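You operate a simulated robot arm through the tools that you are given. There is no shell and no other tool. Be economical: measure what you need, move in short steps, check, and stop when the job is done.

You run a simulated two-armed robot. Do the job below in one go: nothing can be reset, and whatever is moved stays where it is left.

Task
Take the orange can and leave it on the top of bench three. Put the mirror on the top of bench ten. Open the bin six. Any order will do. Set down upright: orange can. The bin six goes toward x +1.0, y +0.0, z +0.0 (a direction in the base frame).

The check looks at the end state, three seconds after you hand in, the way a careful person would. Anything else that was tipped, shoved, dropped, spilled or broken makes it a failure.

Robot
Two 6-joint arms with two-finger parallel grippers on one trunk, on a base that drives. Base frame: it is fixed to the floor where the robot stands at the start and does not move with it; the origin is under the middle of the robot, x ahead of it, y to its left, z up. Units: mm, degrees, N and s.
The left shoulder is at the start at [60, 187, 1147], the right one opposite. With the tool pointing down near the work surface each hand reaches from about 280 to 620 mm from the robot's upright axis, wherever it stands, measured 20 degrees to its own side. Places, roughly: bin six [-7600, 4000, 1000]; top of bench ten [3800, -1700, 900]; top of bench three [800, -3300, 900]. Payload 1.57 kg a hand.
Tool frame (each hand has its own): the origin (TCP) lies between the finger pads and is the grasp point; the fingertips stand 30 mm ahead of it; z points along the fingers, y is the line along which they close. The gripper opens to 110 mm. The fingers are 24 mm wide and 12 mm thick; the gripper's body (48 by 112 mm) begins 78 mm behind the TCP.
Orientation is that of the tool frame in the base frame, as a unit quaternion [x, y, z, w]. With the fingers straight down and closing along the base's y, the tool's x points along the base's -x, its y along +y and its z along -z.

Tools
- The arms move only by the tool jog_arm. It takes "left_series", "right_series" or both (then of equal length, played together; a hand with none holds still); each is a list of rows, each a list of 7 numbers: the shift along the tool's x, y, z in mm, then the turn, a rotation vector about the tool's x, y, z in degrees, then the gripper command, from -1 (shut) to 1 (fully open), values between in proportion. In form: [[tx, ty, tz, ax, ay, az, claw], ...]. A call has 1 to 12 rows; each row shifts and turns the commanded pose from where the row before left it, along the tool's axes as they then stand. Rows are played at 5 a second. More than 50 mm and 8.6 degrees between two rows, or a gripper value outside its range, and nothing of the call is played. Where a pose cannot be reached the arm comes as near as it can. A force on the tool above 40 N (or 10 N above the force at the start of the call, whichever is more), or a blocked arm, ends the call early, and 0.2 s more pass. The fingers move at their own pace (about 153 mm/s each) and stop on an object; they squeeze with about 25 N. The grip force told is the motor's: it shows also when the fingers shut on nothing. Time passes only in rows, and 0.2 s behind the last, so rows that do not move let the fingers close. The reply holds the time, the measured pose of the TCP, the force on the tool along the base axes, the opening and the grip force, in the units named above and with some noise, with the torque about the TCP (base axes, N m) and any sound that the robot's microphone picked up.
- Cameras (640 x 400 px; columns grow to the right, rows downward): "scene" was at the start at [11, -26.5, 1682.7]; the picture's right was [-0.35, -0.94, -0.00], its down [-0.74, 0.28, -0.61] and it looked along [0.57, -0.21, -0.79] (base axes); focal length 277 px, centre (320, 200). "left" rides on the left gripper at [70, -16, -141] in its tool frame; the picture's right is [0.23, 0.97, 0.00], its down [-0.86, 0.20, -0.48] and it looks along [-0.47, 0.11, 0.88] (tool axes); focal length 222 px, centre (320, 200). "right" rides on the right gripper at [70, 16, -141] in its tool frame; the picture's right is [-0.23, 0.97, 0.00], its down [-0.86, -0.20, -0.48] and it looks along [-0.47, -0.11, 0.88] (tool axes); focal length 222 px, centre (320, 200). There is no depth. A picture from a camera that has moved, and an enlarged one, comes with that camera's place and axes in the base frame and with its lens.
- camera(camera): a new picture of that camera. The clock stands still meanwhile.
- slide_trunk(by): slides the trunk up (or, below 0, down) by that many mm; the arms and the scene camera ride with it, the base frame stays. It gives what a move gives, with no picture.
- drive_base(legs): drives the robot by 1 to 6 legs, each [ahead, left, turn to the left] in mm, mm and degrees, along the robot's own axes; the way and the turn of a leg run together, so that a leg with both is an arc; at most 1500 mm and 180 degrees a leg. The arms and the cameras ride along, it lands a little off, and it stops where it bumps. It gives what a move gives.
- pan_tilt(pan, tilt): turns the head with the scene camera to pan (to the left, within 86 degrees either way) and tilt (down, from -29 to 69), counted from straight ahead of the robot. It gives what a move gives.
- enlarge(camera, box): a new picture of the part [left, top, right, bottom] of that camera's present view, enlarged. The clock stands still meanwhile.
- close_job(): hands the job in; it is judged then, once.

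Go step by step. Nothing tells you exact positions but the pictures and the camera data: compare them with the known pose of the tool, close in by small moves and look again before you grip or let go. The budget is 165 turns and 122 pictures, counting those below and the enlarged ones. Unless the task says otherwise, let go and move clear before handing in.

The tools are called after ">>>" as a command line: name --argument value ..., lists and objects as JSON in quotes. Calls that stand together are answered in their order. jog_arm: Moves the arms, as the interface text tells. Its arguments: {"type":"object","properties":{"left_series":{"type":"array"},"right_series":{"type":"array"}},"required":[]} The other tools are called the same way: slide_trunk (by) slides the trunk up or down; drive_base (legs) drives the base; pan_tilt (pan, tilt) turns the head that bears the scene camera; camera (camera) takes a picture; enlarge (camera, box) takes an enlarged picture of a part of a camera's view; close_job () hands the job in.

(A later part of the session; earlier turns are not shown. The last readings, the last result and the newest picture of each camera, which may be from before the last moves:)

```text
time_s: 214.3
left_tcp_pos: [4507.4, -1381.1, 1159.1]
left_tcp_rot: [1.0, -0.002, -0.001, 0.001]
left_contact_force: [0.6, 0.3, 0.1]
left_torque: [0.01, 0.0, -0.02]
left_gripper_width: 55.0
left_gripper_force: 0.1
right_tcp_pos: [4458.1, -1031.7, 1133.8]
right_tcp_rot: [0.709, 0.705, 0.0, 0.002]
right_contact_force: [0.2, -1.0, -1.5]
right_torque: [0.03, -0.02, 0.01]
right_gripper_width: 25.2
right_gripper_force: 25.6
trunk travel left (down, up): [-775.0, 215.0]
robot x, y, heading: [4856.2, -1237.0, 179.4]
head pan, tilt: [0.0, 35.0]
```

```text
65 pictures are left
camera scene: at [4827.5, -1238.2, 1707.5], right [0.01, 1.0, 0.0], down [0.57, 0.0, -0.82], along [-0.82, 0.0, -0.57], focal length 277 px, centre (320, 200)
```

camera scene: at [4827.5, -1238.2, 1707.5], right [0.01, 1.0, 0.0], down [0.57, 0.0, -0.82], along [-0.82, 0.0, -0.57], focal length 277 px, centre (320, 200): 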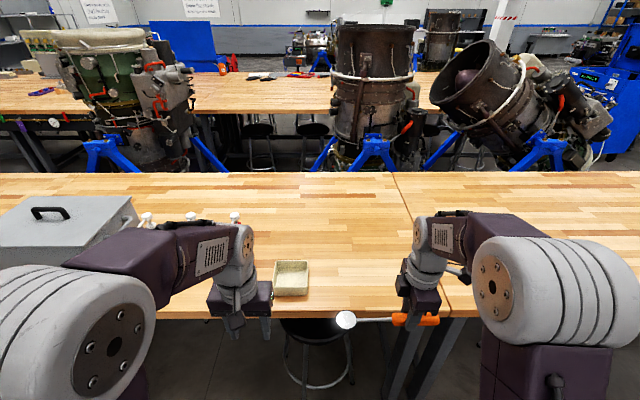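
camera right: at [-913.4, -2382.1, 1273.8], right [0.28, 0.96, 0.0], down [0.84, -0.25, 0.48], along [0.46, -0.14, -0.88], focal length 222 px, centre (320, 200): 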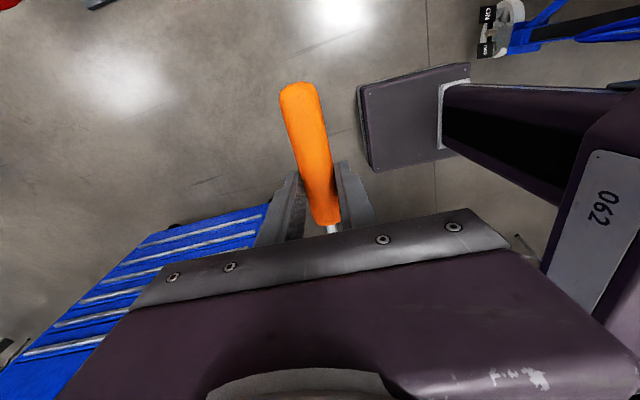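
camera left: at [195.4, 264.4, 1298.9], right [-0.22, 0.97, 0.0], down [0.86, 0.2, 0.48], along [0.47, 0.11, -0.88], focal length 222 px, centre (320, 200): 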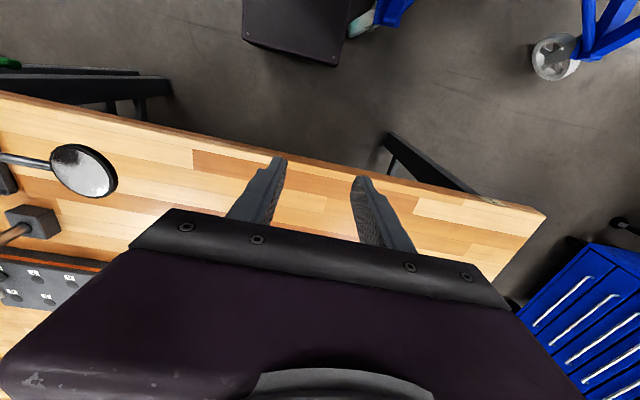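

Seam to the next bench is at y ≈ −813, sponge at (4161,−1339). I'll drive ahead 250 mm and extend the right hand over (4050,−1085).

>>> drive_base --legs '[[250, 0, 0]]'

>>> jog_arm --right_series '[[-15, -40, 0, 0, 0, 0, -1], [-15, -40, 0, 0, 0, 0, -1], [-15, -40, 0, 0, 0, 0, -1], [-10, -35, 0, 0, 0, 0, -1], [0, 0, 40, 0, 0, 0, -1], [0, 0, 40, 0, 0, 0, -1], [0, 0, 40, 0, 0, 0, -1], [0, 0, 0, 0, 0, 0, -1]]'

>>> camera --camera "right"

>>> camera --camera "scene"

```text
time_s: 216.2
left_tcp_pos: [4258.4, -1380.4, 1158.5]
left_tcp_rot: [1.0, -0.003, 0.0, 0.001]
left_contact_force: [0.9, 0.6, -0.3]
left_torque: [-0.02, -0.02, 0.01]
left_gripper_width: 54.7
left_gripper_force: 0.0
right_tcp_pos: [4212.1, -1028.2, 1134.2]
right_tcp_rot: [0.709, 0.705, -0.001, 0.001]
right_contact_force: [0.9, 0.0, -1.1]
right_torque: [0.02, -0.01, 0.0]
right_gripper_width: 25.1
right_gripper_force: 25.0
trunk travel left (down, up): [-775.0, 215.0]
robot x, y, heading: [4604.7, -1235.6, 179.7]
head pan, tilt: [0.0, 35.0]
```

```text
time_s: 218.0
left_tcp_pos: [4257.4, -1380.1, 1159.6]
left_tcp_rot: [1.0, -0.003, -0.001, 0.001]
left_contact_force: [-0.6, 0.4, 0.1]
left_torque: [0.0, 0.0, 0.01]
left_gripper_width: 55.0
left_gripper_force: 0.1
right_tcp_pos: [4055.3, -1082.2, 1012.6]
right_tcp_rot: [0.708, 0.706, 0.0, 0.001]
right_contact_force: [0.0, -1.0, -0.4]
right_torque: [0.04, 0.03, 0.01]
right_gripper_width: 25.4
right_gripper_force: 25.3
trunk travel left (down, up): [-775.0, 215.0]
robot x, y, heading: [4602.7, -1237.9, 179.6]
head pan, tilt: [0.0, 35.0]
```

```text
64 pictures are left
camera right: at [4071.3, -1013.6, 1153.8], right [0.97, -0.23, 0.0], down [-0.21, -0.85, 0.48], along [-0.11, -0.47, -0.88], focal length 222 px, centre (320, 200)
```

right: 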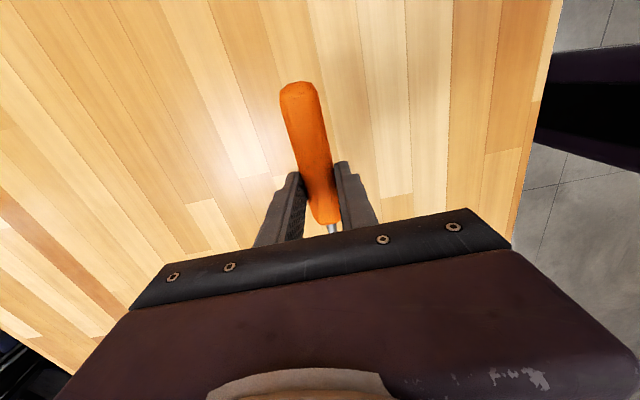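

```text
63 pictures are left
camera scene: at [4579.3, -1236.4, 1707.5], right [0.01, 1.0, 0.0], down [0.57, 0.0, -0.82], along [-0.82, 0.01, -0.57], focal length 277 px, centre (320, 200)
```

scene: 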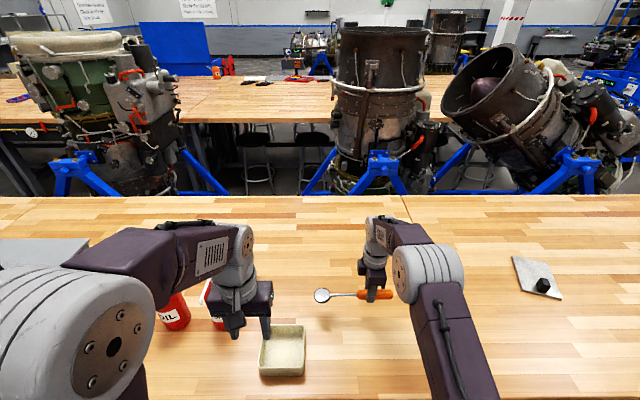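

Clear spot on bench ten. Lowering toward the grip height (~934).

>>> jog_arm --right_series '[[0, 0, 35, 0, 0, 0, -1], [0, 0, 25, 0, 0, 0, -1], [0, 0, 10, 0, 0, 0, -1], [0, 0, 4, 0, 0, 0, -1], [0, 0, 0, 0, 0, 0, -1]]'

```text
time_s: 219.2
left_tcp_pos: [4258.6, -1380.6, 1158.7]
left_tcp_rot: [1.0, -0.003, 0.0, 0.001]
left_contact_force: [-0.2, 0.4, -1.0]
left_torque: [0.03, 0.02, 0.04]
left_gripper_width: 55.1
left_gripper_force: 0.0
right_tcp_pos: [4054.7, -1083.6, 939.8]
right_tcp_rot: [0.709, 0.706, 0.001, 0.002]
right_contact_force: [-0.5, -0.4, -0.7]
right_torque: [0.01, 0.0, 0.02]
right_gripper_width: 25.4
right_gripper_force: 25.0
trunk travel left (down, up): [-775.0, 215.0]
robot x, y, heading: [4605.9, -1238.9, 179.6]
head pan, tilt: [0.0, 35.0]
```

>>> jog_arm --right_series '[[0, 0, 2.5, 0, 0, 0, -1], [0, 0, 2, 0, 0, 0, -1], [0, 0, 1.5, 0, 0, 0, -1], [0, 0, 0, 0, 0, 0, -1]]'

>>> enlarge --camera "scene" --box '[280, 240, 440, 340]'

```text
time_s: 220.2
left_tcp_pos: [4258.6, -1380.8, 1160.7]
left_tcp_rot: [1.0, -0.003, -0.001, 0.001]
left_contact_force: [-0.3, 0.7, -0.3]
left_torque: [0.02, 0.04, 0.01]
left_gripper_width: 55.1
left_gripper_force: 0.1
right_tcp_pos: [4054.1, -1083.2, 935.3]
right_tcp_rot: [0.709, 0.705, -0.001, 0.0]
right_contact_force: [-2.6, 0.8, 10.3]
right_torque: [-0.4, 0.08, -0.1]
right_gripper_width: 25.2
right_gripper_force: 24.9
trunk travel left (down, up): [-775.0, 215.0]
robot x, y, heading: [4608.5, -1237.9, 179.5]
head pan, tilt: [0.0, 35.0]
```

```text
4.00 times, centred on (360, 290) of scene
camera zoom: at [4580.1, -1236.6, 1707.7], right [0.01, 1.0, 0.0], down [0.57, 0.0, -0.82], along [-0.82, 0.01, -0.57], focal length 1109 px, centre (160, -160)
```

zoom: 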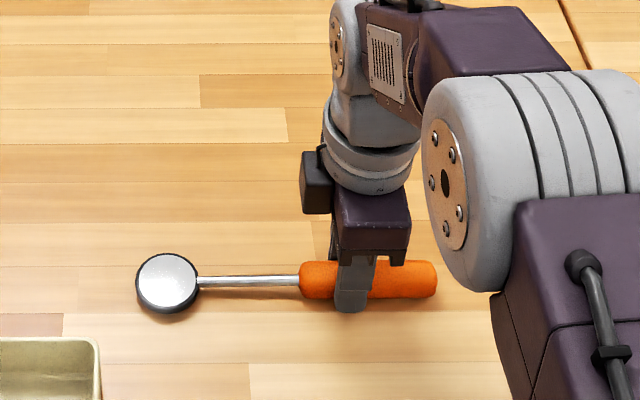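

Touching with ~10 N. Ease up 1 mm, open modestly, and rise.

>>> jog_arm --right_series '[[0, 0, -1, 0, 0, 0, -1], [0, 0, 0, 0, 0, 0, -0.4], [0, 0, 0, 0, 0, 0, -0.1], [0, 0, 0, 0, 0, 0, -0.1], [0, 0, -25, 0, 0, 0, -0.1], [0, 0, -40, 0, 0, 0, -0.1], [0, 0, -45, 0, 0, 0, -0.1], [0, 0, -45, 0, 0, 0, -0.1], [0, 0, -45, 0, 0, 0, -0.1], [10, 45, 0, 0, 0, 0, -0.1], [10, 45, 0, 0, 0, 0, -0.1], [10, 45, 0, 0, 0, 0, -0.1]]'

>>> enlarge --camera "scene" --box '[200, 180, 520, 380]'

```text
time_s: 222.8
left_tcp_pos: [4258.7, -1379.2, 1159.9]
left_tcp_rot: [1.0, -0.003, -0.001, 0.001]
left_contact_force: [-0.5, 0.3, -0.5]
left_torque: [0.0, 0.0, 0.0]
left_gripper_width: 55.1
left_gripper_force: 0.1
right_tcp_pos: [4189.3, -1050.9, 1134.3]
right_tcp_rot: [0.708, 0.706, -0.001, 0.001]
right_contact_force: [0.6, -0.8, -0.7]
right_torque: [0.0, 0.05, 0.01]
right_gripper_width: 49.3
right_gripper_force: 0.1
trunk travel left (down, up): [-775.0, 215.0]
robot x, y, heading: [4607.2, -1236.6, 179.8]
head pan, tilt: [0.0, 35.0]
```

```text
2.00 times, centred on (360, 280) of scene
camera zoom: at [4580.5, -1236.2, 1707.5], right [0.01, 1.0, 0.0], down [0.57, 0.0, -0.82], along [-0.82, 0.01, -0.57], focal length 554 px, centre (240, 40)
```

zoom: 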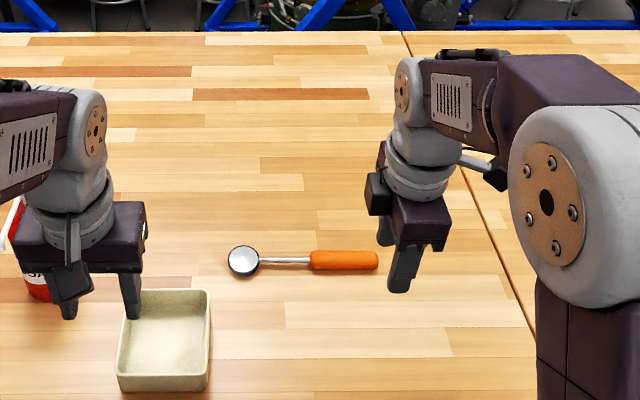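

Mirror lies on bench ten. Next is bin six far at (−7600,4000). I'll back out, move clear and look along +y.

>>> drive_base --legs '[[-260, 0, 0], [0, 500, 0], [0, 0, -90]]'

>>> pan_tilt --pan 0 --tilt 20

>>> camera --camera "scene"

```text
time_s: 231.0
left_tcp_pos: [4714.7, -1392.8, 1159.1]
left_tcp_rot: [0.708, -0.706, 0.0, 0.0]
left_contact_force: [-0.2, 0.4, -0.2]
left_torque: [-0.02, -0.02, -0.01]
left_gripper_width: 55.2
left_gripper_force: 0.0
right_tcp_pos: [5042.6, -1319.6, 1135.3]
right_tcp_rot: [1.0, 0.002, 0.0, 0.001]
right_contact_force: [-0.2, 0.1, -0.8]
right_torque: [-0.01, 0.01, -0.01]
right_gripper_width: 49.4
right_gripper_force: 0.1
trunk travel left (down, up): [-775.0, 215.0]
robot x, y, heading: [4864.3, -1739.0, 90.1]
head pan, tilt: [0.0, 35.0]
```

```text
time_s: 231.8
left_tcp_pos: [4714.8, -1393.3, 1159.8]
left_tcp_rot: [0.708, -0.706, -0.002, 0.001]
left_contact_force: [0.3, 0.3, 0.2]
left_torque: [0.0, -0.02, -0.03]
left_gripper_width: 55.1
left_gripper_force: 0.0
right_tcp_pos: [5042.0, -1320.6, 1136.3]
right_tcp_rot: [1.0, 0.001, -0.001, 0.001]
right_contact_force: [0.2, 0.2, 0.5]
right_torque: [0.02, 0.02, -0.01]
right_gripper_width: 49.5
right_gripper_force: 0.0
trunk travel left (down, up): [-775.0, 215.0]
robot x, y, heading: [4862.0, -1737.2, 90.1]
head pan, tilt: [0.0, 20.0]
```

```text
60 pictures are left
camera scene: at [4863.4, -1706.5, 1731.3], right [1.0, 0.0, 0.0], down [0.0, -0.34, -0.94], along [0.0, 0.94, -0.34], focal length 277 px, centre (320, 200)
```

scene: 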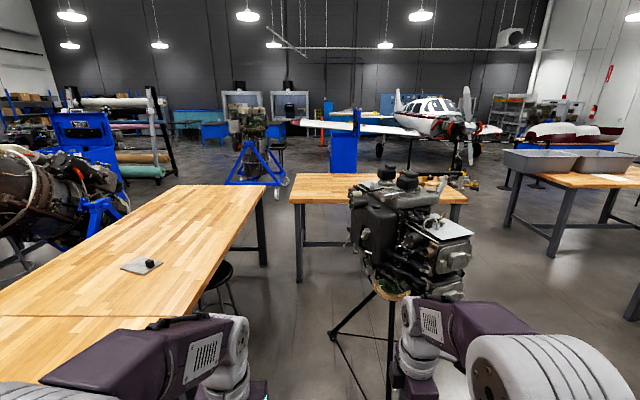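

The gap between bench row ten's end and the next bench is too narrow (~350 mm). I'll check the view to the right and left for the way around.

>>> pan_tilt --pan -35 --tilt 20

>>> camera --camera "scene"

>>> pan_tilt --pan 10 --tilt 10

>>> enlarge --camera "scene" --box '[100, 100, 420, 300]'

```text
time_s: 232.8
left_tcp_pos: [4715.8, -1392.6, 1160.2]
left_tcp_rot: [0.709, -0.705, -0.001, 0.001]
left_contact_force: [-0.1, 0.9, -0.6]
left_torque: [0.0, -0.02, -0.03]
left_gripper_width: 54.9
left_gripper_force: 0.1
right_tcp_pos: [5042.0, -1321.4, 1136.3]
right_tcp_rot: [1.0, 0.001, -0.001, 0.001]
right_contact_force: [-0.6, 0.0, -0.1]
right_torque: [0.01, 0.02, 0.0]
right_gripper_width: 49.6
right_gripper_force: 0.0
trunk travel left (down, up): [-775.0, 215.0]
robot x, y, heading: [4861.4, -1737.3, 90.0]
head pan, tilt: [-35.0, 20.0]
```

```text
59 pictures are left
camera scene: at [4916.7, -1723.0, 1731.4], right [0.82, -0.57, 0.0], down [-0.19, -0.28, -0.94], along [0.54, 0.77, -0.34], focal length 277 px, centre (320, 200)
```

scene: 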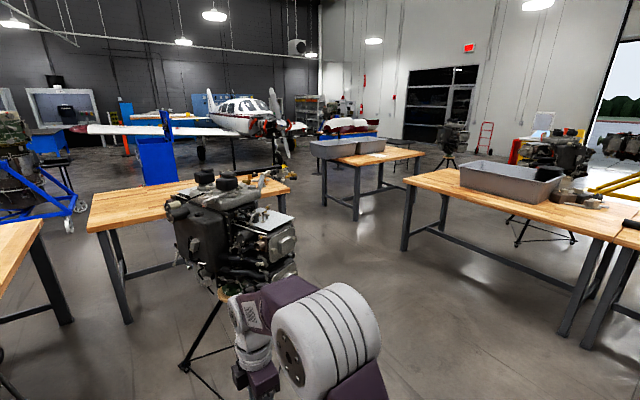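

```text
time_s: 233.9
left_tcp_pos: [4716.3, -1392.8, 1160.0]
left_tcp_rot: [0.709, -0.705, -0.001, 0.002]
left_contact_force: [-0.7, 0.5, -0.5]
left_torque: [0.0, -0.02, -0.02]
left_gripper_width: 54.7
left_gripper_force: 0.0
right_tcp_pos: [5041.5, -1320.0, 1134.8]
right_tcp_rot: [1.0, 0.002, -0.002, 0.001]
right_contact_force: [-0.1, 0.0, 0.6]
right_torque: [-0.01, 0.05, 0.02]
right_gripper_width: 49.5
right_gripper_force: 0.1
trunk travel left (down, up): [-775.0, 215.0]
robot x, y, heading: [4861.9, -1736.9, 90.1]
head pan, tilt: [10.0, 10.0]
```

```text
2.00 times, centred on (260, 200) of scene
camera zoom: at [4847.3, -1708.0, 1747.6], right [0.98, 0.18, 0.0], down [0.03, -0.17, -0.98], along [-0.17, 0.97, -0.17], focal length 554 px, centre (440, 200)
```

zoom: 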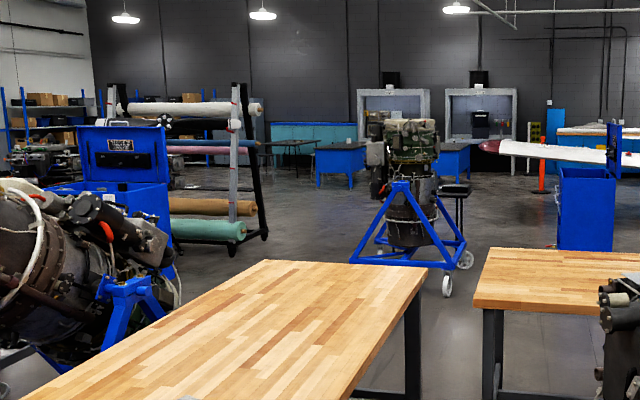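

East side is open: I'll go right to x ≈ 6800, then ahead to y ≈ 2000, and turn to face −x.

>>> drive_base --legs '[[0, -1000, 0], [0, -900, 0], [1300, 0, 0], [1300, 0, 0], [1150, 0, 0], [0, 0, 90]]'

>>> pan_tilt --pan 0 --tilt 18

>>> camera --camera "scene"

```text
time_s: 264.9
left_tcp_pos: [6415.3, 1861.2, 1159.4]
left_tcp_rot: [1.0, 0.002, 0.001, 0.002]
left_contact_force: [0.0, 0.4, -0.5]
left_torque: [0.02, 0.02, -0.02]
left_gripper_width: 55.1
left_gripper_force: 0.1
right_tcp_pos: [6342.9, 2189.1, 1134.1]
right_tcp_rot: [0.705, 0.709, -0.001, 0.001]
right_contact_force: [0.6, 0.9, -0.1]
right_torque: [0.0, 0.02, -0.01]
right_gripper_width: 49.6
right_gripper_force: 0.0
trunk travel left (down, up): [-775.0, 215.0]
robot x, y, heading: [6764.2, 2006.5, -179.7]
head pan, tilt: [10.0, 10.0]
```

```text
time_s: 265.6
left_tcp_pos: [6415.8, 1859.9, 1160.2]
left_tcp_rot: [1.0, 0.002, 0.0, 0.001]
left_contact_force: [0.2, -0.6, 0.1]
left_torque: [-0.03, 0.0, 0.0]
left_gripper_width: 54.9
left_gripper_force: 0.1
right_tcp_pos: [6342.9, 2186.8, 1135.4]
right_tcp_rot: [0.705, 0.709, 0.0, 0.001]
right_contact_force: [-0.6, -0.2, 0.4]
right_torque: [0.03, -0.01, 0.03]
right_gripper_width: 49.7
right_gripper_force: 0.1
trunk travel left (down, up): [-775.0, 215.0]
robot x, y, heading: [6760.5, 2006.9, -179.8]
head pan, tilt: [0.0, 18.0]
```

```text
57 pictures are left
camera scene: at [6729.7, 2008.0, 1734.6], right [0.0, 1.0, 0.0], down [0.31, 0.0, -0.95], along [-0.95, 0.0, -0.31], focal length 277 px, centre (320, 200)
```

scene: 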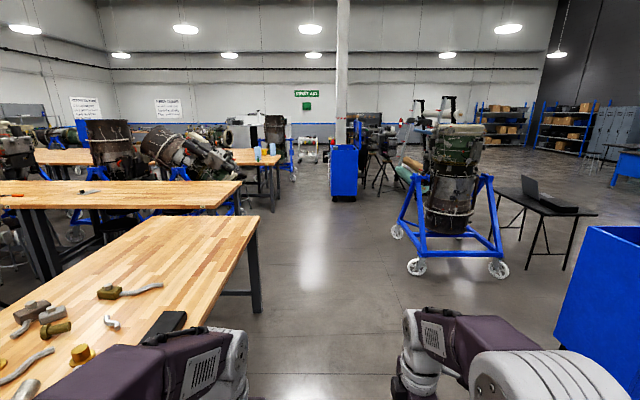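

The corridor straight ahead is open. I'll drive west at y ≈ 2000, shift to y ≈ 1720 to pass between the benches and the blue chest, and stop at x ≈ 700.

>>> drive_base --legs '[[1400, 0, 0], [1400, 0, 0], [1300, 0, 0], [0, 290, 0], [1400, 0, 0], [550, 0, 0]]'

>>> camera --camera "scene"

```text
time_s: 296.1
left_tcp_pos: [401.1, 1423.0, 1159.9]
left_tcp_rot: [1.0, 0.013, -0.001, 0.0]
left_contact_force: [0.6, 0.2, -0.1]
left_torque: [-0.01, 0.01, -0.02]
left_gripper_width: 54.9
left_gripper_force: 0.0
right_tcp_pos: [320.8, 1748.8, 1135.0]
right_tcp_rot: [0.698, 0.716, -0.001, 0.001]
right_contact_force: [0.5, -0.5, 0.6]
right_torque: [-0.02, 0.0, -0.02]
right_gripper_width: 49.4
right_gripper_force: 0.1
trunk travel left (down, up): [-775.0, 215.0]
robot x, y, heading: [746.6, 1577.0, -178.5]
head pan, tilt: [0.0, 18.0]
```

```text
56 pictures are left
camera scene: at [712.5, 1577.9, 1734.6], right [-0.03, 1.0, 0.0], down [0.31, 0.01, -0.95], along [-0.95, -0.02, -0.31], focal length 277 px, centre (320, 200)
```

scene: 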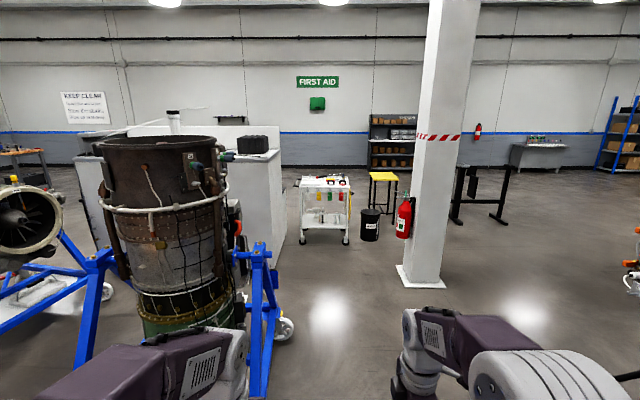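

I see the black bin rack on the far wall near y ≈ 3800–4000. I'll go on west at y ≈ 1800 to x ≈ −1200, then look right before passing the pillar on its north side.

>>> drive_base --legs '[[0, -230, -1.5], [1400, 0, 0], [500, 0, 0]]'

>>> pan_tilt --pan -60 --tilt 25

>>> camera --camera "scene"

```text
time_s: 307.0
left_tcp_pos: [-1508.0, 1649.6, 1159.6]
left_tcp_rot: [1.0, 0.007, -0.002, 0.002]
left_contact_force: [0.1, -0.6, -0.3]
left_torque: [-0.02, 0.02, 0.0]
left_gripper_width: 55.0
left_gripper_force: 0.0
right_tcp_pos: [-1582.0, 1975.3, 1134.8]
right_tcp_rot: [0.703, 0.711, 0.001, 0.001]
right_contact_force: [-1.4, -0.2, 0.4]
right_torque: [-0.04, 0.02, 0.04]
right_gripper_width: 49.4
right_gripper_force: 0.1
trunk travel left (down, up): [-775.0, 215.0]
robot x, y, heading: [-1163.2, 1799.1, -179.4]
head pan, tilt: [0.0, 18.0]
```

```text
time_s: 308.3
left_tcp_pos: [-1510.0, 1650.6, 1159.1]
left_tcp_rot: [1.0, 0.007, -0.001, 0.001]
left_contact_force: [-0.6, -0.2, 0.0]
left_torque: [-0.04, 0.02, 0.02]
left_gripper_width: 55.1
left_gripper_force: 0.0
right_tcp_pos: [-1584.1, 1975.1, 1136.1]
right_tcp_rot: [0.703, 0.711, 0.0, 0.001]
right_contact_force: [1.2, -0.1, 0.0]
right_torque: [-0.03, -0.01, 0.03]
right_gripper_width: 49.4
right_gripper_force: 0.0
trunk travel left (down, up): [-775.0, 215.0]
robot x, y, heading: [-1159.5, 1798.0, -179.1]
head pan, tilt: [-60.0, 25.0]
```

```text
55 pictures are left
camera scene: at [-1149.9, 1879.4, 1723.3], right [0.86, 0.51, 0.0], down [0.22, -0.36, -0.91], along [-0.46, 0.78, -0.42], focal length 277 px, centre (320, 200)
```

scene: 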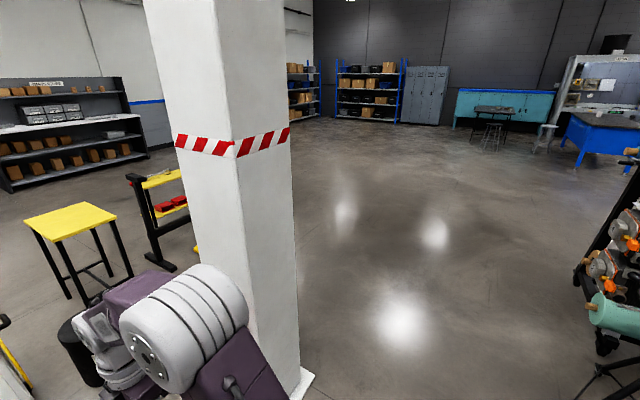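

Pillar's NE corner is at (−1750,2816); a black stand lies beyond. I'll back to x ≈ −1000, strafe north to y ≈ 5000 where the floor is open, then look west.

>>> drive_base --legs '[[-150, 0, -0.9], [0, -1400, 0], [0, -1400, 0], [0, -400, 0]]'

>>> pan_tilt --pan 10 --tilt 18

>>> camera --camera "scene"

```text
time_s: 324.9
left_tcp_pos: [-1326.3, 4857.5, 1159.5]
left_tcp_rot: [1.0, -0.006, 0.0, 0.001]
left_contact_force: [0.1, 0.5, 0.4]
left_torque: [0.01, 0.0, 0.02]
left_gripper_width: 55.3
left_gripper_force: 0.0
right_tcp_pos: [-1393.9, 5184.9, 1135.9]
right_tcp_rot: [0.711, 0.703, 0.001, 0.001]
right_contact_force: [-0.4, 0.7, -0.6]
right_torque: [0.04, 0.0, -0.03]
right_gripper_width: 49.5
right_gripper_force: 0.0
trunk travel left (down, up): [-775.0, 215.0]
robot x, y, heading: [-978.1, 5002.2, 179.5]
head pan, tilt: [-60.0, 25.0]
```

```text
time_s: 326.4
left_tcp_pos: [-1326.7, 4859.5, 1160.4]
left_tcp_rot: [1.0, -0.006, 0.0, 0.001]
left_contact_force: [-0.7, -0.3, -0.5]
left_torque: [-0.02, -0.01, 0.03]
left_gripper_width: 55.2
left_gripper_force: 0.0
right_tcp_pos: [-1393.7, 5187.2, 1134.0]
right_tcp_rot: [0.711, 0.703, 0.0, 0.001]
right_contact_force: [-0.8, -0.7, -0.8]
right_torque: [-0.01, 0.0, -0.01]
right_gripper_width: 49.5
right_gripper_force: 0.0
trunk travel left (down, up): [-775.0, 215.0]
robot x, y, heading: [-978.2, 4999.4, 179.3]
head pan, tilt: [10.0, 18.0]
```

```text
54 pictures are left
camera scene: at [-1008.8, 4985.2, 1734.6], right [-0.16, 0.99, 0.0], down [0.31, 0.05, -0.95], along [-0.94, -0.15, -0.31], focal length 277 px, centre (320, 200)
```

scene: 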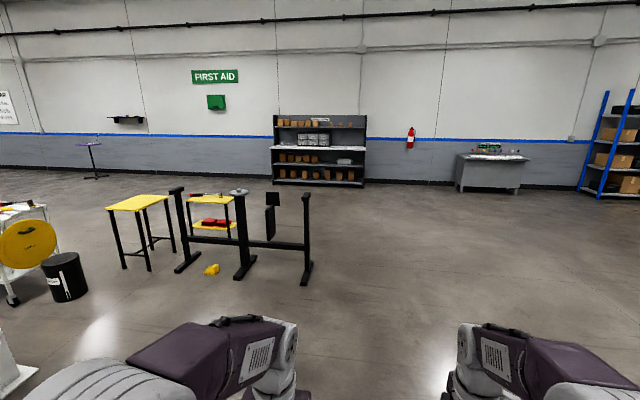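

Open floor to the bin rack (front x ≈ −7420). Driving to about (−6000,4000) facing it.

>>> drive_base --legs '[[1400, 0, 0], [1400, 0, 0], [1400, 0, 0], [700, 0, 0], [0, 1000, 0.7]]'

>>> pan_tilt --pan 0 --tilt 20

>>> camera --camera "scene"

>>> enlarge --camera "scene" --box '[160, 100, 480, 300]'

```text
time_s: 354.7
left_tcp_pos: [-6195.1, 3868.0, 1160.3]
left_tcp_rot: [1.0, 0.012, 0.0, 0.002]
left_contact_force: [0.3, -0.9, -0.6]
left_torque: [-0.03, 0.0, -0.02]
left_gripper_width: 55.2
left_gripper_force: 0.0
right_tcp_pos: [-6275.5, 4192.5, 1135.8]
right_tcp_rot: [0.699, 0.715, 0.0, 0.001]
right_contact_force: [0.3, -0.4, 1.3]
right_torque: [-0.03, 0.02, 0.02]
right_gripper_width: 49.5
right_gripper_force: 0.1
trunk travel left (down, up): [-775.0, 215.0]
robot x, y, heading: [-5853.8, 4015.7, -178.6]
head pan, tilt: [10.0, 18.0]
```

```text
time_s: 355.4
left_tcp_pos: [-6195.8, 3865.9, 1159.8]
left_tcp_rot: [1.0, 0.011, 0.0, 0.001]
left_contact_force: [0.0, 0.4, 0.0]
left_torque: [0.0, 0.02, -0.02]
left_gripper_width: 55.1
left_gripper_force: 0.2
right_tcp_pos: [-6274.0, 4192.0, 1134.7]
right_tcp_rot: [0.699, 0.715, -0.001, 0.001]
right_contact_force: [-0.1, 0.1, -0.8]
right_torque: [0.03, -0.01, 0.02]
right_gripper_width: 49.4
right_gripper_force: 0.0
trunk travel left (down, up): [-775.0, 215.0]
robot x, y, heading: [-5850.9, 4024.0, -178.5]
head pan, tilt: [0.0, 20.0]
```

```text
53 pictures are left
camera scene: at [-5884.6, 4019.8, 1731.4], right [-0.02, 1.0, 0.0], down [0.34, 0.01, -0.94], along [-0.94, -0.02, -0.34], focal length 277 px, centre (320, 200)
```

scene: 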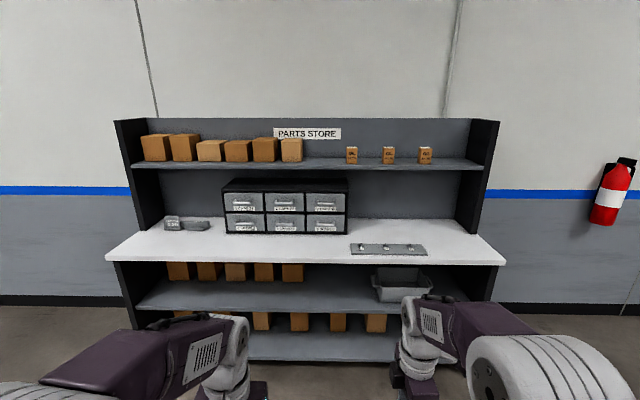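

```text
2.00 times, centred on (320, 200) of scene
camera zoom: at [-5884.6, 4019.8, 1731.4], right [-0.02, 1.0, 0.0], down [0.34, 0.01, -0.94], along [-0.94, -0.02, -0.34], focal length 554 px, centre (320, 200)
```

zoom: 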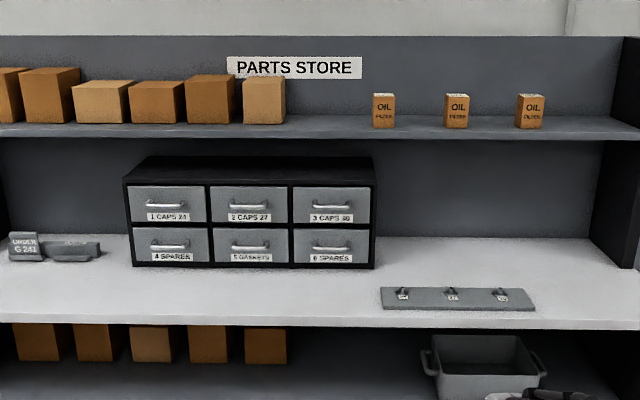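

Bin six is the lower-right drawer ("6 SPARES") with a horizontal bar handle near y ≈ 4019. I'll pitch the right hand forward (fingers toward −x, closing vertically) here in free space.

>>> jog_arm --right_series '[[0, -45, 0, 0, 0, 0, -0.1], [0, -45, 0, 0, 0, 0, -0.1], [0, -45, 0, 0, 0, 0, -0.1], [0, 0, 0, 8.4, 0, 0, -0.1], [0, 0, 0, 8.4, 0, 0, -0.1], [0, 0, 0, 8.4, 0, 0, -0.1], [0, 0, 0, 8.4, 0, 0, -0.1], [0, 0, 0, 8.4, 0, 0, -0.1], [0, 0, 0, 8.4, 0, 0, -0.1], [0, 0, 0, 8.4, 0, 0, -0.1], [0, 0, 0, 8.4, 0, 0, -0.1], [0, 0, 0, 8.4, 0, 0, -0.1]]'

>>> drive_base --legs '[[500, 140, -1.5]]'

>>> pan_tilt --pan -10 --tilt 35

>>> camera --camera "scene"

>>> camera --camera "right"

```text
time_s: 358.0
left_tcp_pos: [-6196.6, 3867.3, 1159.4]
left_tcp_rot: [1.0, 0.012, 0.0, 0.002]
left_contact_force: [0.7, 0.2, -0.5]
left_torque: [0.0, 0.0, -0.04]
left_gripper_width: 54.9
left_gripper_force: 0.0
right_tcp_pos: [-6444.6, 4187.8, 1176.0]
right_tcp_rot: [0.558, 0.57, -0.432, -0.42]
right_contact_force: [-0.6, -0.3, 0.3]
right_torque: [0.0, 0.0, -0.01]
right_gripper_width: 49.5
right_gripper_force: 0.2
right hand out of reach, approached as far as the arm can: row 12
trunk travel left (down, up): [-775.0, 215.0]
robot x, y, heading: [-5850.2, 4019.8, -178.6]
head pan, tilt: [0.0, 20.0]
```

```text
time_s: 361.0
left_tcp_pos: [-6698.4, 3732.2, 1160.5]
left_tcp_rot: [1.0, -0.002, 0.0, 0.002]
left_contact_force: [0.1, -0.5, -0.5]
left_torque: [-0.01, 0.01, 0.01]
left_gripper_width: 54.9
left_gripper_force: 0.0
right_tcp_pos: [-6937.0, 4059.1, 1177.0]
right_tcp_rot: [0.565, 0.563, -0.427, -0.426]
right_contact_force: [0.0, 0.1, -0.3]
right_torque: [0.01, 0.0, 0.0]
right_gripper_width: 49.3
right_gripper_force: 0.1
trunk travel left (down, up): [-775.0, 215.0]
robot x, y, heading: [-6347.0, 3871.8, 179.7]
head pan, tilt: [0.0, 20.0]
```

```text
time_s: 361.8
left_tcp_pos: [-6697.7, 3730.4, 1160.1]
left_tcp_rot: [1.0, -0.002, 0.0, 0.001]
left_contact_force: [0.9, -0.8, -0.4]
left_torque: [0.03, -0.02, 0.0]
left_gripper_width: 54.8
left_gripper_force: 0.0
right_tcp_pos: [-6939.2, 4058.9, 1177.3]
right_tcp_rot: [0.566, 0.563, -0.426, -0.426]
right_contact_force: [-0.1, -1.0, -0.6]
right_torque: [0.01, 0.01, -0.03]
right_gripper_width: 49.5
right_gripper_force: 0.0
trunk travel left (down, up): [-775.0, 215.0]
robot x, y, heading: [-6352.3, 3879.1, 179.8]
head pan, tilt: [-10.0, 35.0]
```

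```text
51 pictures are left
camera scene: at [-6377.4, 3891.7, 1707.5], right [0.18, 0.98, 0.0], down [0.56, -0.1, -0.82], along [-0.81, 0.14, -0.57], focal length 277 px, centre (320, 200)
```

scene: 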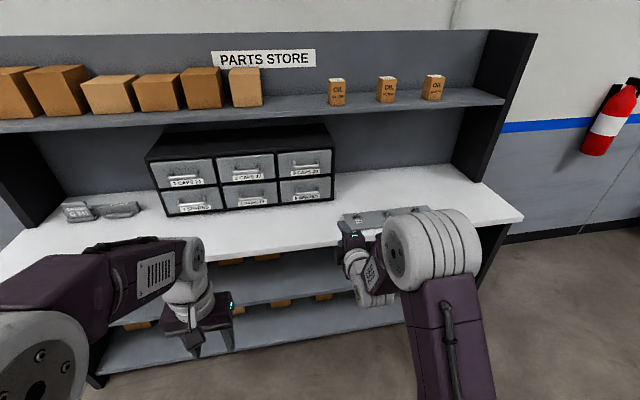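

```text
50 pictures are left
camera right: at [-6798.5, 4127.9, 1199.4], right [0.27, -0.23, -0.94], down [0.4, -0.86, 0.32], along [-0.88, -0.46, -0.14], focal length 222 px, centre (320, 200)
```

right: 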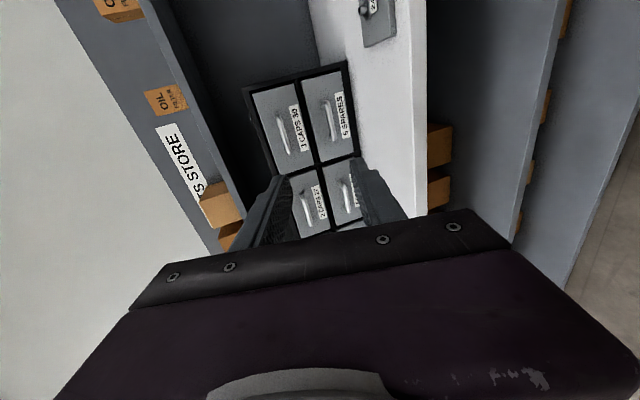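

>>> enlarge --camera "scene" --box '[140, 120, 380, 270]'

>>> enlarge --camera "right" --box '[220, 50, 460, 200]'

```text
2.67 times, centred on (260, 195) of scene
camera zoom: at [-6377.4, 3891.7, 1707.5], right [0.18, 0.98, 0.0], down [0.56, -0.1, -0.82], along [-0.81, 0.14, -0.57], focal length 739 px, centre (480, 213)
```

zoom: 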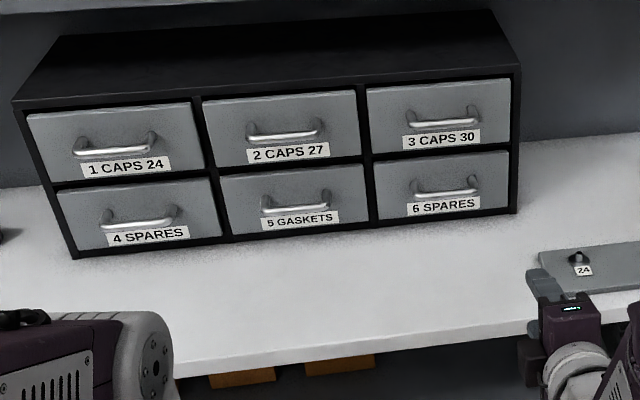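

```text
2.67 times, centred on (340, 125) of right
camera zoom: at [-6798.5, 4127.9, 1199.4], right [0.27, -0.23, -0.94], down [0.4, -0.86, 0.32], along [-0.88, -0.46, -0.14], focal length 592 px, centre (267, 400)
```

zoom: 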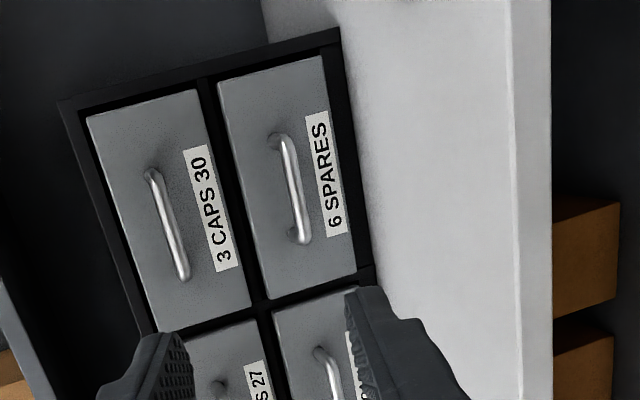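

Handle six ≈ (−7435,4020,1015), counter ≈ z 940. I'll adjust the right hand down/forward and align y with the handle while still away from the rack.

>>> jog_arm --right_series '[[-13, 29, 19, 0, 0, 0, -0.1], [-13, 29, 19, 0, 0, 0, -0.1], [-13, 29, 19, 0, 0, 0, -0.1], [0, 0, 0, 0, 0, 0, -0.1]]'

```text
time_s: 362.8
left_tcp_pos: [-6697.9, 3731.4, 1159.4]
left_tcp_rot: [1.0, -0.002, 0.001, 0.001]
left_contact_force: [0.4, -0.2, 0.0]
left_torque: [0.0, 0.01, -0.01]
left_gripper_width: 54.9
left_gripper_force: 0.0
right_tcp_pos: [-6998.6, 4018.2, 1102.7]
right_tcp_rot: [0.567, 0.565, -0.425, -0.424]
right_contact_force: [-1.1, -0.4, 0.6]
right_torque: [-0.03, -0.01, 0.02]
right_gripper_width: 49.3
right_gripper_force: 0.2
right hand out of reach, approached as far as the arm can: row 1, 2, 3
trunk travel left (down, up): [-775.0, 215.0]
robot x, y, heading: [-6354.6, 3879.2, 179.7]
head pan, tilt: [-10.0, 35.0]
```

The arm prefers a lower shoulder for this pose, so I'll lower the trunk 84 mm, then approach by driving to ~80 mm short.

>>> slide_trunk --by -84

>>> drive_base --legs '[[345, 0, 0]]'

>>> camera --camera "right"

>>> enlarge --camera "scene" --box '[200, 130, 440, 280]'

```text
time_s: 364.0
left_tcp_pos: [-6698.6, 3733.0, 1075.5]
left_tcp_rot: [1.0, -0.002, 0.0, 0.002]
left_contact_force: [-0.5, -1.0, 0.3]
left_torque: [0.0, 0.0, -0.01]
left_gripper_width: 55.3
left_gripper_force: 0.0
right_tcp_pos: [-6998.4, 4019.6, 1018.8]
right_tcp_rot: [0.566, 0.565, -0.424, -0.425]
right_contact_force: [-0.4, -0.1, 0.5]
right_torque: [0.01, 0.02, -0.01]
right_gripper_width: 49.4
right_gripper_force: 0.0
trunk travel left (down, up): [-691.0, 299.0]
robot x, y, heading: [-6350.9, 3879.0, 179.9]
head pan, tilt: [-10.0, 35.0]
```

```text
time_s: 366.3
left_tcp_pos: [-7044.6, 3732.9, 1075.6]
left_tcp_rot: [1.0, -0.003, 0.0, 0.001]
left_contact_force: [0.0, 0.9, -0.3]
left_torque: [-0.01, 0.01, -0.01]
left_gripper_width: 54.7
left_gripper_force: 0.1
right_tcp_pos: [-7344.0, 4021.9, 1018.1]
right_tcp_rot: [0.567, 0.564, -0.423, -0.425]
right_contact_force: [0.1, 1.1, 1.0]
right_torque: [0.0, -0.01, -0.02]
right_gripper_width: 49.4
right_gripper_force: 0.1
trunk travel left (down, up): [-691.0, 299.0]
robot x, y, heading: [-6694.9, 3876.9, 179.6]
head pan, tilt: [-10.0, 35.0]
```

```text
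47 pictures are left
camera right: at [-7203.3, 4090.1, 1041.8], right [0.27, -0.23, -0.93], down [0.4, -0.86, 0.33], along [-0.88, -0.46, -0.14], focal length 222 px, centre (320, 200)
```

right: 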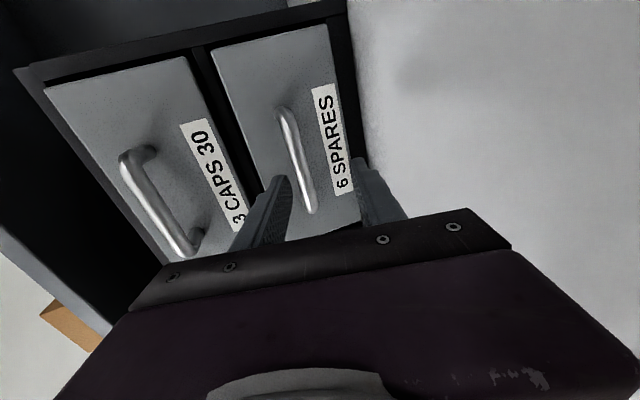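

```text
2.67 times, centred on (320, 205) of scene
camera zoom: at [-6721.6, 3893.3, 1623.5], right [0.18, 0.98, 0.0], down [0.56, -0.1, -0.82], along [-0.81, 0.15, -0.57], focal length 739 px, centre (320, 187)
```

zoom: 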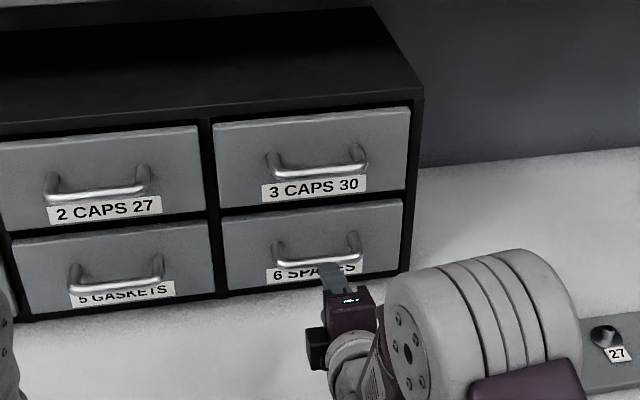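

The handle is at (−7434,4023,1016), aligned with the gripper. Advance 72 mm straight toward it.

>>> jog_arm --right_series '[[0, -7.2, 23, 0, 0, 0, -0.1], [0, -7.2, 23, 0, 0, 0, -0.1], [0, -7.2, 23, 0, 0, 0, -0.1], [0, 0, 0, 0, 0, 0, -0.1]]'

>>> camera --camera "right"

>>> enlarge --camera "scene" --box '[240, 180, 400, 280]'

```text
time_s: 367.3
left_tcp_pos: [-7044.7, 3733.4, 1075.2]
left_tcp_rot: [1.0, -0.003, 0.0, 0.002]
left_contact_force: [-0.1, 0.2, 0.6]
left_torque: [-0.03, -0.01, -0.03]
left_gripper_width: 54.9
left_gripper_force: 0.1
right_tcp_pos: [-7416.2, 4022.2, 1019.9]
right_tcp_rot: [0.567, 0.564, -0.425, -0.425]
right_contact_force: [0.4, 0.4, -0.1]
right_torque: [0.0, -0.04, -0.01]
right_gripper_width: 49.6
right_gripper_force: 0.0
trunk travel left (down, up): [-691.0, 299.0]
robot x, y, heading: [-6697.0, 3876.0, 179.6]
head pan, tilt: [-10.0, 35.0]
```

```text
45 pictures are left
camera right: at [-7275.9, 4090.1, 1043.0], right [0.27, -0.23, -0.93], down [0.4, -0.86, 0.33], along [-0.88, -0.46, -0.14], focal length 222 px, centre (320, 200)
```

right: 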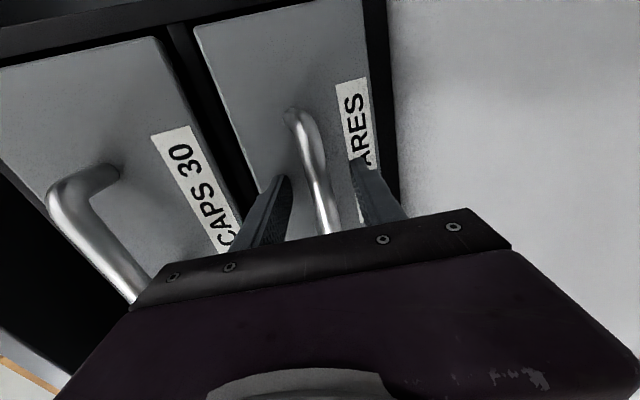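

```text
4.00 times, centred on (320, 230) of scene
camera zoom: at [-6721.7, 3893.4, 1623.5], right [0.18, 0.98, 0.0], down [0.56, -0.1, -0.82], along [-0.81, 0.15, -0.57], focal length 1109 px, centre (320, 80)
```

zoom: 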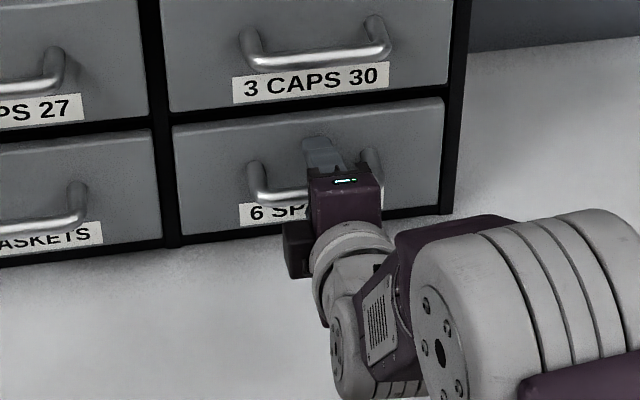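

The bar sits between the fingers; closing.

>>> jog_arm --right_series '[[0, 0, 0, 0, 0, 0, -0.4], [0, 0, 0, 0, 0, 0, -0.7], [0, 0, 0, 0, 0, 0, -1], [0, 0, 0, 0, 0, 0, -1], [0, 0, 0, 0, 0, 0, -1]]'

>>> camera --camera "right"

```text
time_s: 368.5
left_tcp_pos: [-7045.2, 3734.5, 1074.7]
left_tcp_rot: [1.0, -0.003, 0.0, 0.002]
left_contact_force: [0.4, -0.5, 0.4]
left_torque: [-0.01, 0.01, -0.01]
left_gripper_width: 54.9
left_gripper_force: 0.0
right_tcp_pos: [-7415.6, 4021.7, 1017.2]
right_tcp_rot: [0.569, 0.564, -0.423, -0.423]
right_contact_force: [4.2, -0.7, -9.6]
right_torque: [0.31, 0.03, 0.04]
right_gripper_width: 15.4
right_gripper_force: 31.3
trunk travel left (down, up): [-691.0, 299.0]
robot x, y, heading: [-6698.8, 3881.2, 179.8]
head pan, tilt: [-10.0, 35.0]
```

```text
43 pictures are left
camera right: at [-7275.9, 4090.1, 1041.7], right [0.27, -0.23, -0.93], down [0.4, -0.86, 0.33], along [-0.87, -0.46, -0.14], focal length 222 px, centre (320, 200)
```

right: 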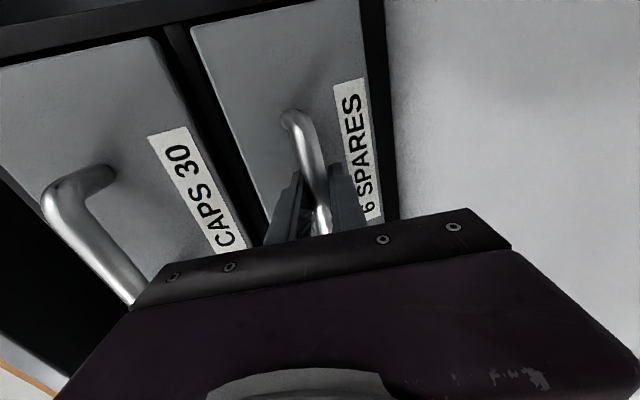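

Gripped at 15.4 mm. I'll relieve the vertical offset and start pulling straight toward +x.

>>> jog_arm --right_series '[[0, 2.5, 0, 0, 0, 0, -1], [0, 1.4, -4.8, 0, 0, 0, -1], [0, 2.8, -9.6, 0, 0, 0, -1], [0, 2.8, -9.6, 0, 0, 0, -1], [0, 2.8, -9.6, 0, 0, 0, -1], [0, 2.8, -9.6, 0, 0, 0, -1], [0, 0, 0, 0, 0, 0, -1]]'

>>> enlarge --camera "scene" --box '[200, 130, 440, 280]'

```text
time_s: 370.1
left_tcp_pos: [-7044.5, 3733.5, 1075.3]
left_tcp_rot: [1.0, -0.002, 0.0, 0.0]
left_contact_force: [0.0, 0.4, -0.3]
left_torque: [-0.02, -0.02, 0.01]
left_gripper_width: 55.0
left_gripper_force: 0.1
right_tcp_pos: [-7369.9, 4021.9, 1018.4]
right_tcp_rot: [0.567, 0.564, -0.424, -0.426]
right_contact_force: [0.2, 0.4, 4.2]
right_torque: [0.37, 0.01, 0.44]
right_gripper_width: 15.6
right_gripper_force: 31.3
trunk travel left (down, up): [-691.0, 299.0]
robot x, y, heading: [-6694.8, 3878.9, 179.9]
head pan, tilt: [-10.0, 35.0]
```

```text
2.67 times, centred on (320, 205) of scene
camera zoom: at [-6721.6, 3893.0, 1623.6], right [0.18, 0.98, 0.0], down [0.56, -0.1, -0.82], along [-0.81, 0.15, -0.57], focal length 739 px, centre (320, 187)
```

zoom: 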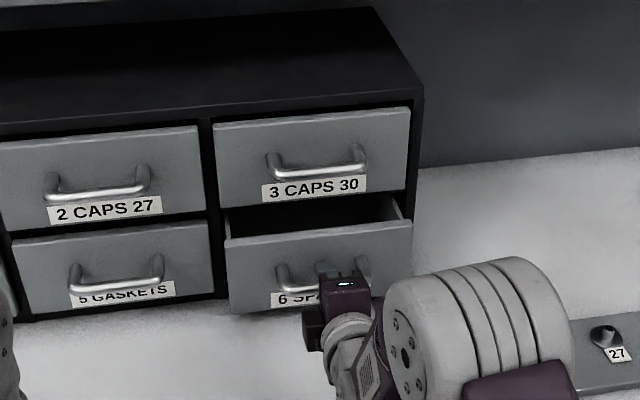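

The drawer is sliding out (~46 mm). I'll keep pulling by backing the base gently.

>>> drive_base --legs '[[-60, 0, 0]]'

>>> enlarge --camera "scene" --box '[200, 130, 440, 280]'

```text
time_s: 371.0
left_tcp_pos: [-6982.1, 3733.2, 1076.0]
left_tcp_rot: [1.0, -0.002, -0.001, 0.0]
left_contact_force: [0.6, 0.0, -0.2]
left_torque: [0.0, 0.05, 0.01]
left_gripper_width: 54.8
left_gripper_force: 0.0
right_tcp_pos: [-7309.9, 4022.2, 1018.3]
right_tcp_rot: [0.567, 0.563, -0.424, -0.426]
right_contact_force: [-0.5, 1.0, 4.1]
right_torque: [0.42, 0.2, -0.11]
right_gripper_width: 15.8
right_gripper_force: 31.5
trunk travel left (down, up): [-691.0, 299.0]
robot x, y, heading: [-6637.8, 3874.3, 179.6]
head pan, tilt: [-10.0, 35.0]
```

```text
2.67 times, centred on (320, 205) of scene
camera zoom: at [-6660.0, 3893.0, 1623.6], right [0.18, 0.98, 0.0], down [0.56, -0.1, -0.82], along [-0.81, 0.15, -0.57], focal length 739 px, centre (320, 187)
```

zoom: 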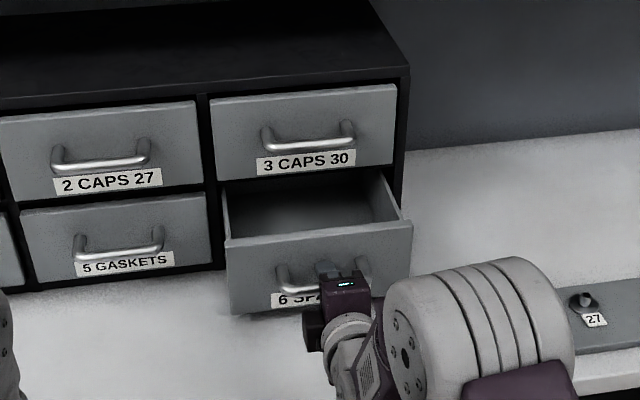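

>>> drive_base --legs '[[-35, 0, 0]]'

>>> drive_base --legs '[[-25, 0, 0]]'

>>> enlarge --camera "scene" --box '[200, 130, 440, 280]'

```text
time_s: 371.9
left_tcp_pos: [-6950.1, 3733.1, 1076.1]
left_tcp_rot: [1.0, -0.003, 0.001, 0.002]
left_contact_force: [0.0, 0.3, 0.0]
left_torque: [0.0, -0.02, 0.02]
left_gripper_width: 55.0
left_gripper_force: 0.0
right_tcp_pos: [-7276.9, 4021.6, 1018.3]
right_tcp_rot: [0.567, 0.563, -0.425, -0.426]
right_contact_force: [-1.4, 1.2, 3.9]
right_torque: [0.35, 0.21, 0.21]
right_gripper_width: 16.0
right_gripper_force: 32.1
trunk travel left (down, up): [-691.0, 299.0]
robot x, y, heading: [-6605.7, 3877.2, 179.9]
head pan, tilt: [-10.0, 35.0]
```

```text
time_s: 372.7
left_tcp_pos: [-6927.1, 3733.9, 1074.6]
left_tcp_rot: [1.0, -0.002, 0.001, 0.001]
left_contact_force: [-0.1, 0.4, -0.1]
left_torque: [0.0, -0.04, -0.03]
left_gripper_width: 55.1
left_gripper_force: 0.0
right_tcp_pos: [-7253.9, 4020.8, 1018.6]
right_tcp_rot: [0.567, 0.563, -0.424, -0.426]
right_contact_force: [-1.8, -0.2, -1.4]
right_torque: [0.38, 0.21, 0.21]
right_gripper_width: 15.8
right_gripper_force: 31.3
trunk travel left (down, up): [-691.0, 299.0]
robot x, y, heading: [-6573.2, 3878.7, 179.8]
head pan, tilt: [-10.0, 35.0]
```

```text
2.67 times, centred on (320, 205) of scene
camera zoom: at [-6605.2, 3892.7, 1623.6], right [0.18, 0.98, 0.0], down [0.57, -0.1, -0.82], along [-0.81, 0.15, -0.57], focal length 739 px, centre (320, 187)
```

zoom: 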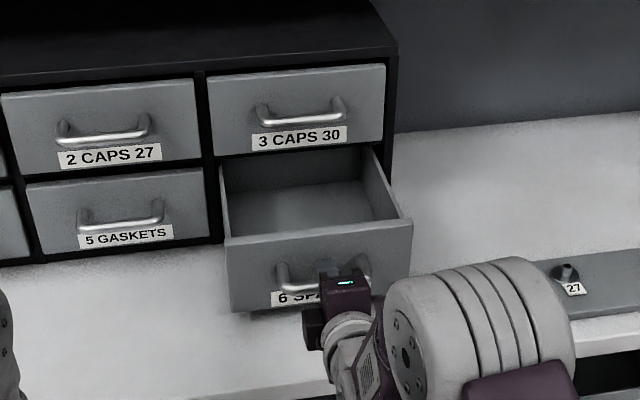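

>>> drive_base --legs '[[-20, 0, 0]]'

>>> enlarge --camera "scene" --box '[200, 100, 440, 250]'

```text
time_s: 373.5
left_tcp_pos: [-6908.1, 3733.2, 1075.0]
left_tcp_rot: [1.0, -0.003, 0.001, 0.002]
left_contact_force: [0.1, 0.1, 0.3]
left_torque: [0.0, 0.02, 0.0]
left_gripper_width: 55.1
left_gripper_force: 0.1
right_tcp_pos: [-7234.5, 4020.9, 1018.0]
right_tcp_rot: [0.567, 0.563, -0.425, -0.426]
right_contact_force: [-2.0, -0.8, -5.8]
right_torque: [0.3, 0.24, 0.17]
right_gripper_width: 15.9
right_gripper_force: 31.2
trunk travel left (down, up): [-691.0, 299.0]
robot x, y, heading: [-6555.5, 3876.4, 179.4]
head pan, tilt: [-10.0, 35.0]
```

```text
2.67 times, centred on (320, 175) of scene
camera zoom: at [-6586.1, 3892.7, 1623.5], right [0.18, 0.98, 0.0], down [0.57, -0.1, -0.82], along [-0.8, 0.15, -0.58], focal length 739 px, centre (320, 267)
```

zoom: 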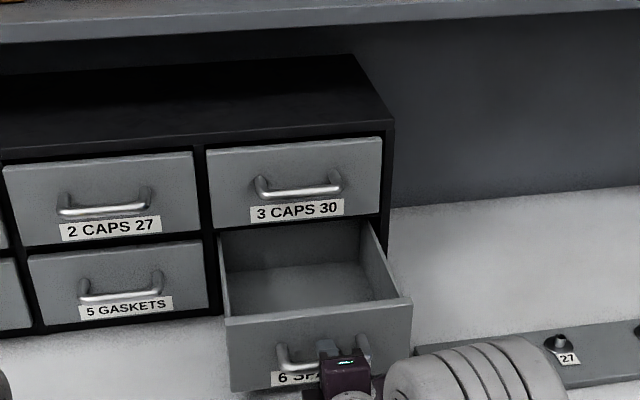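

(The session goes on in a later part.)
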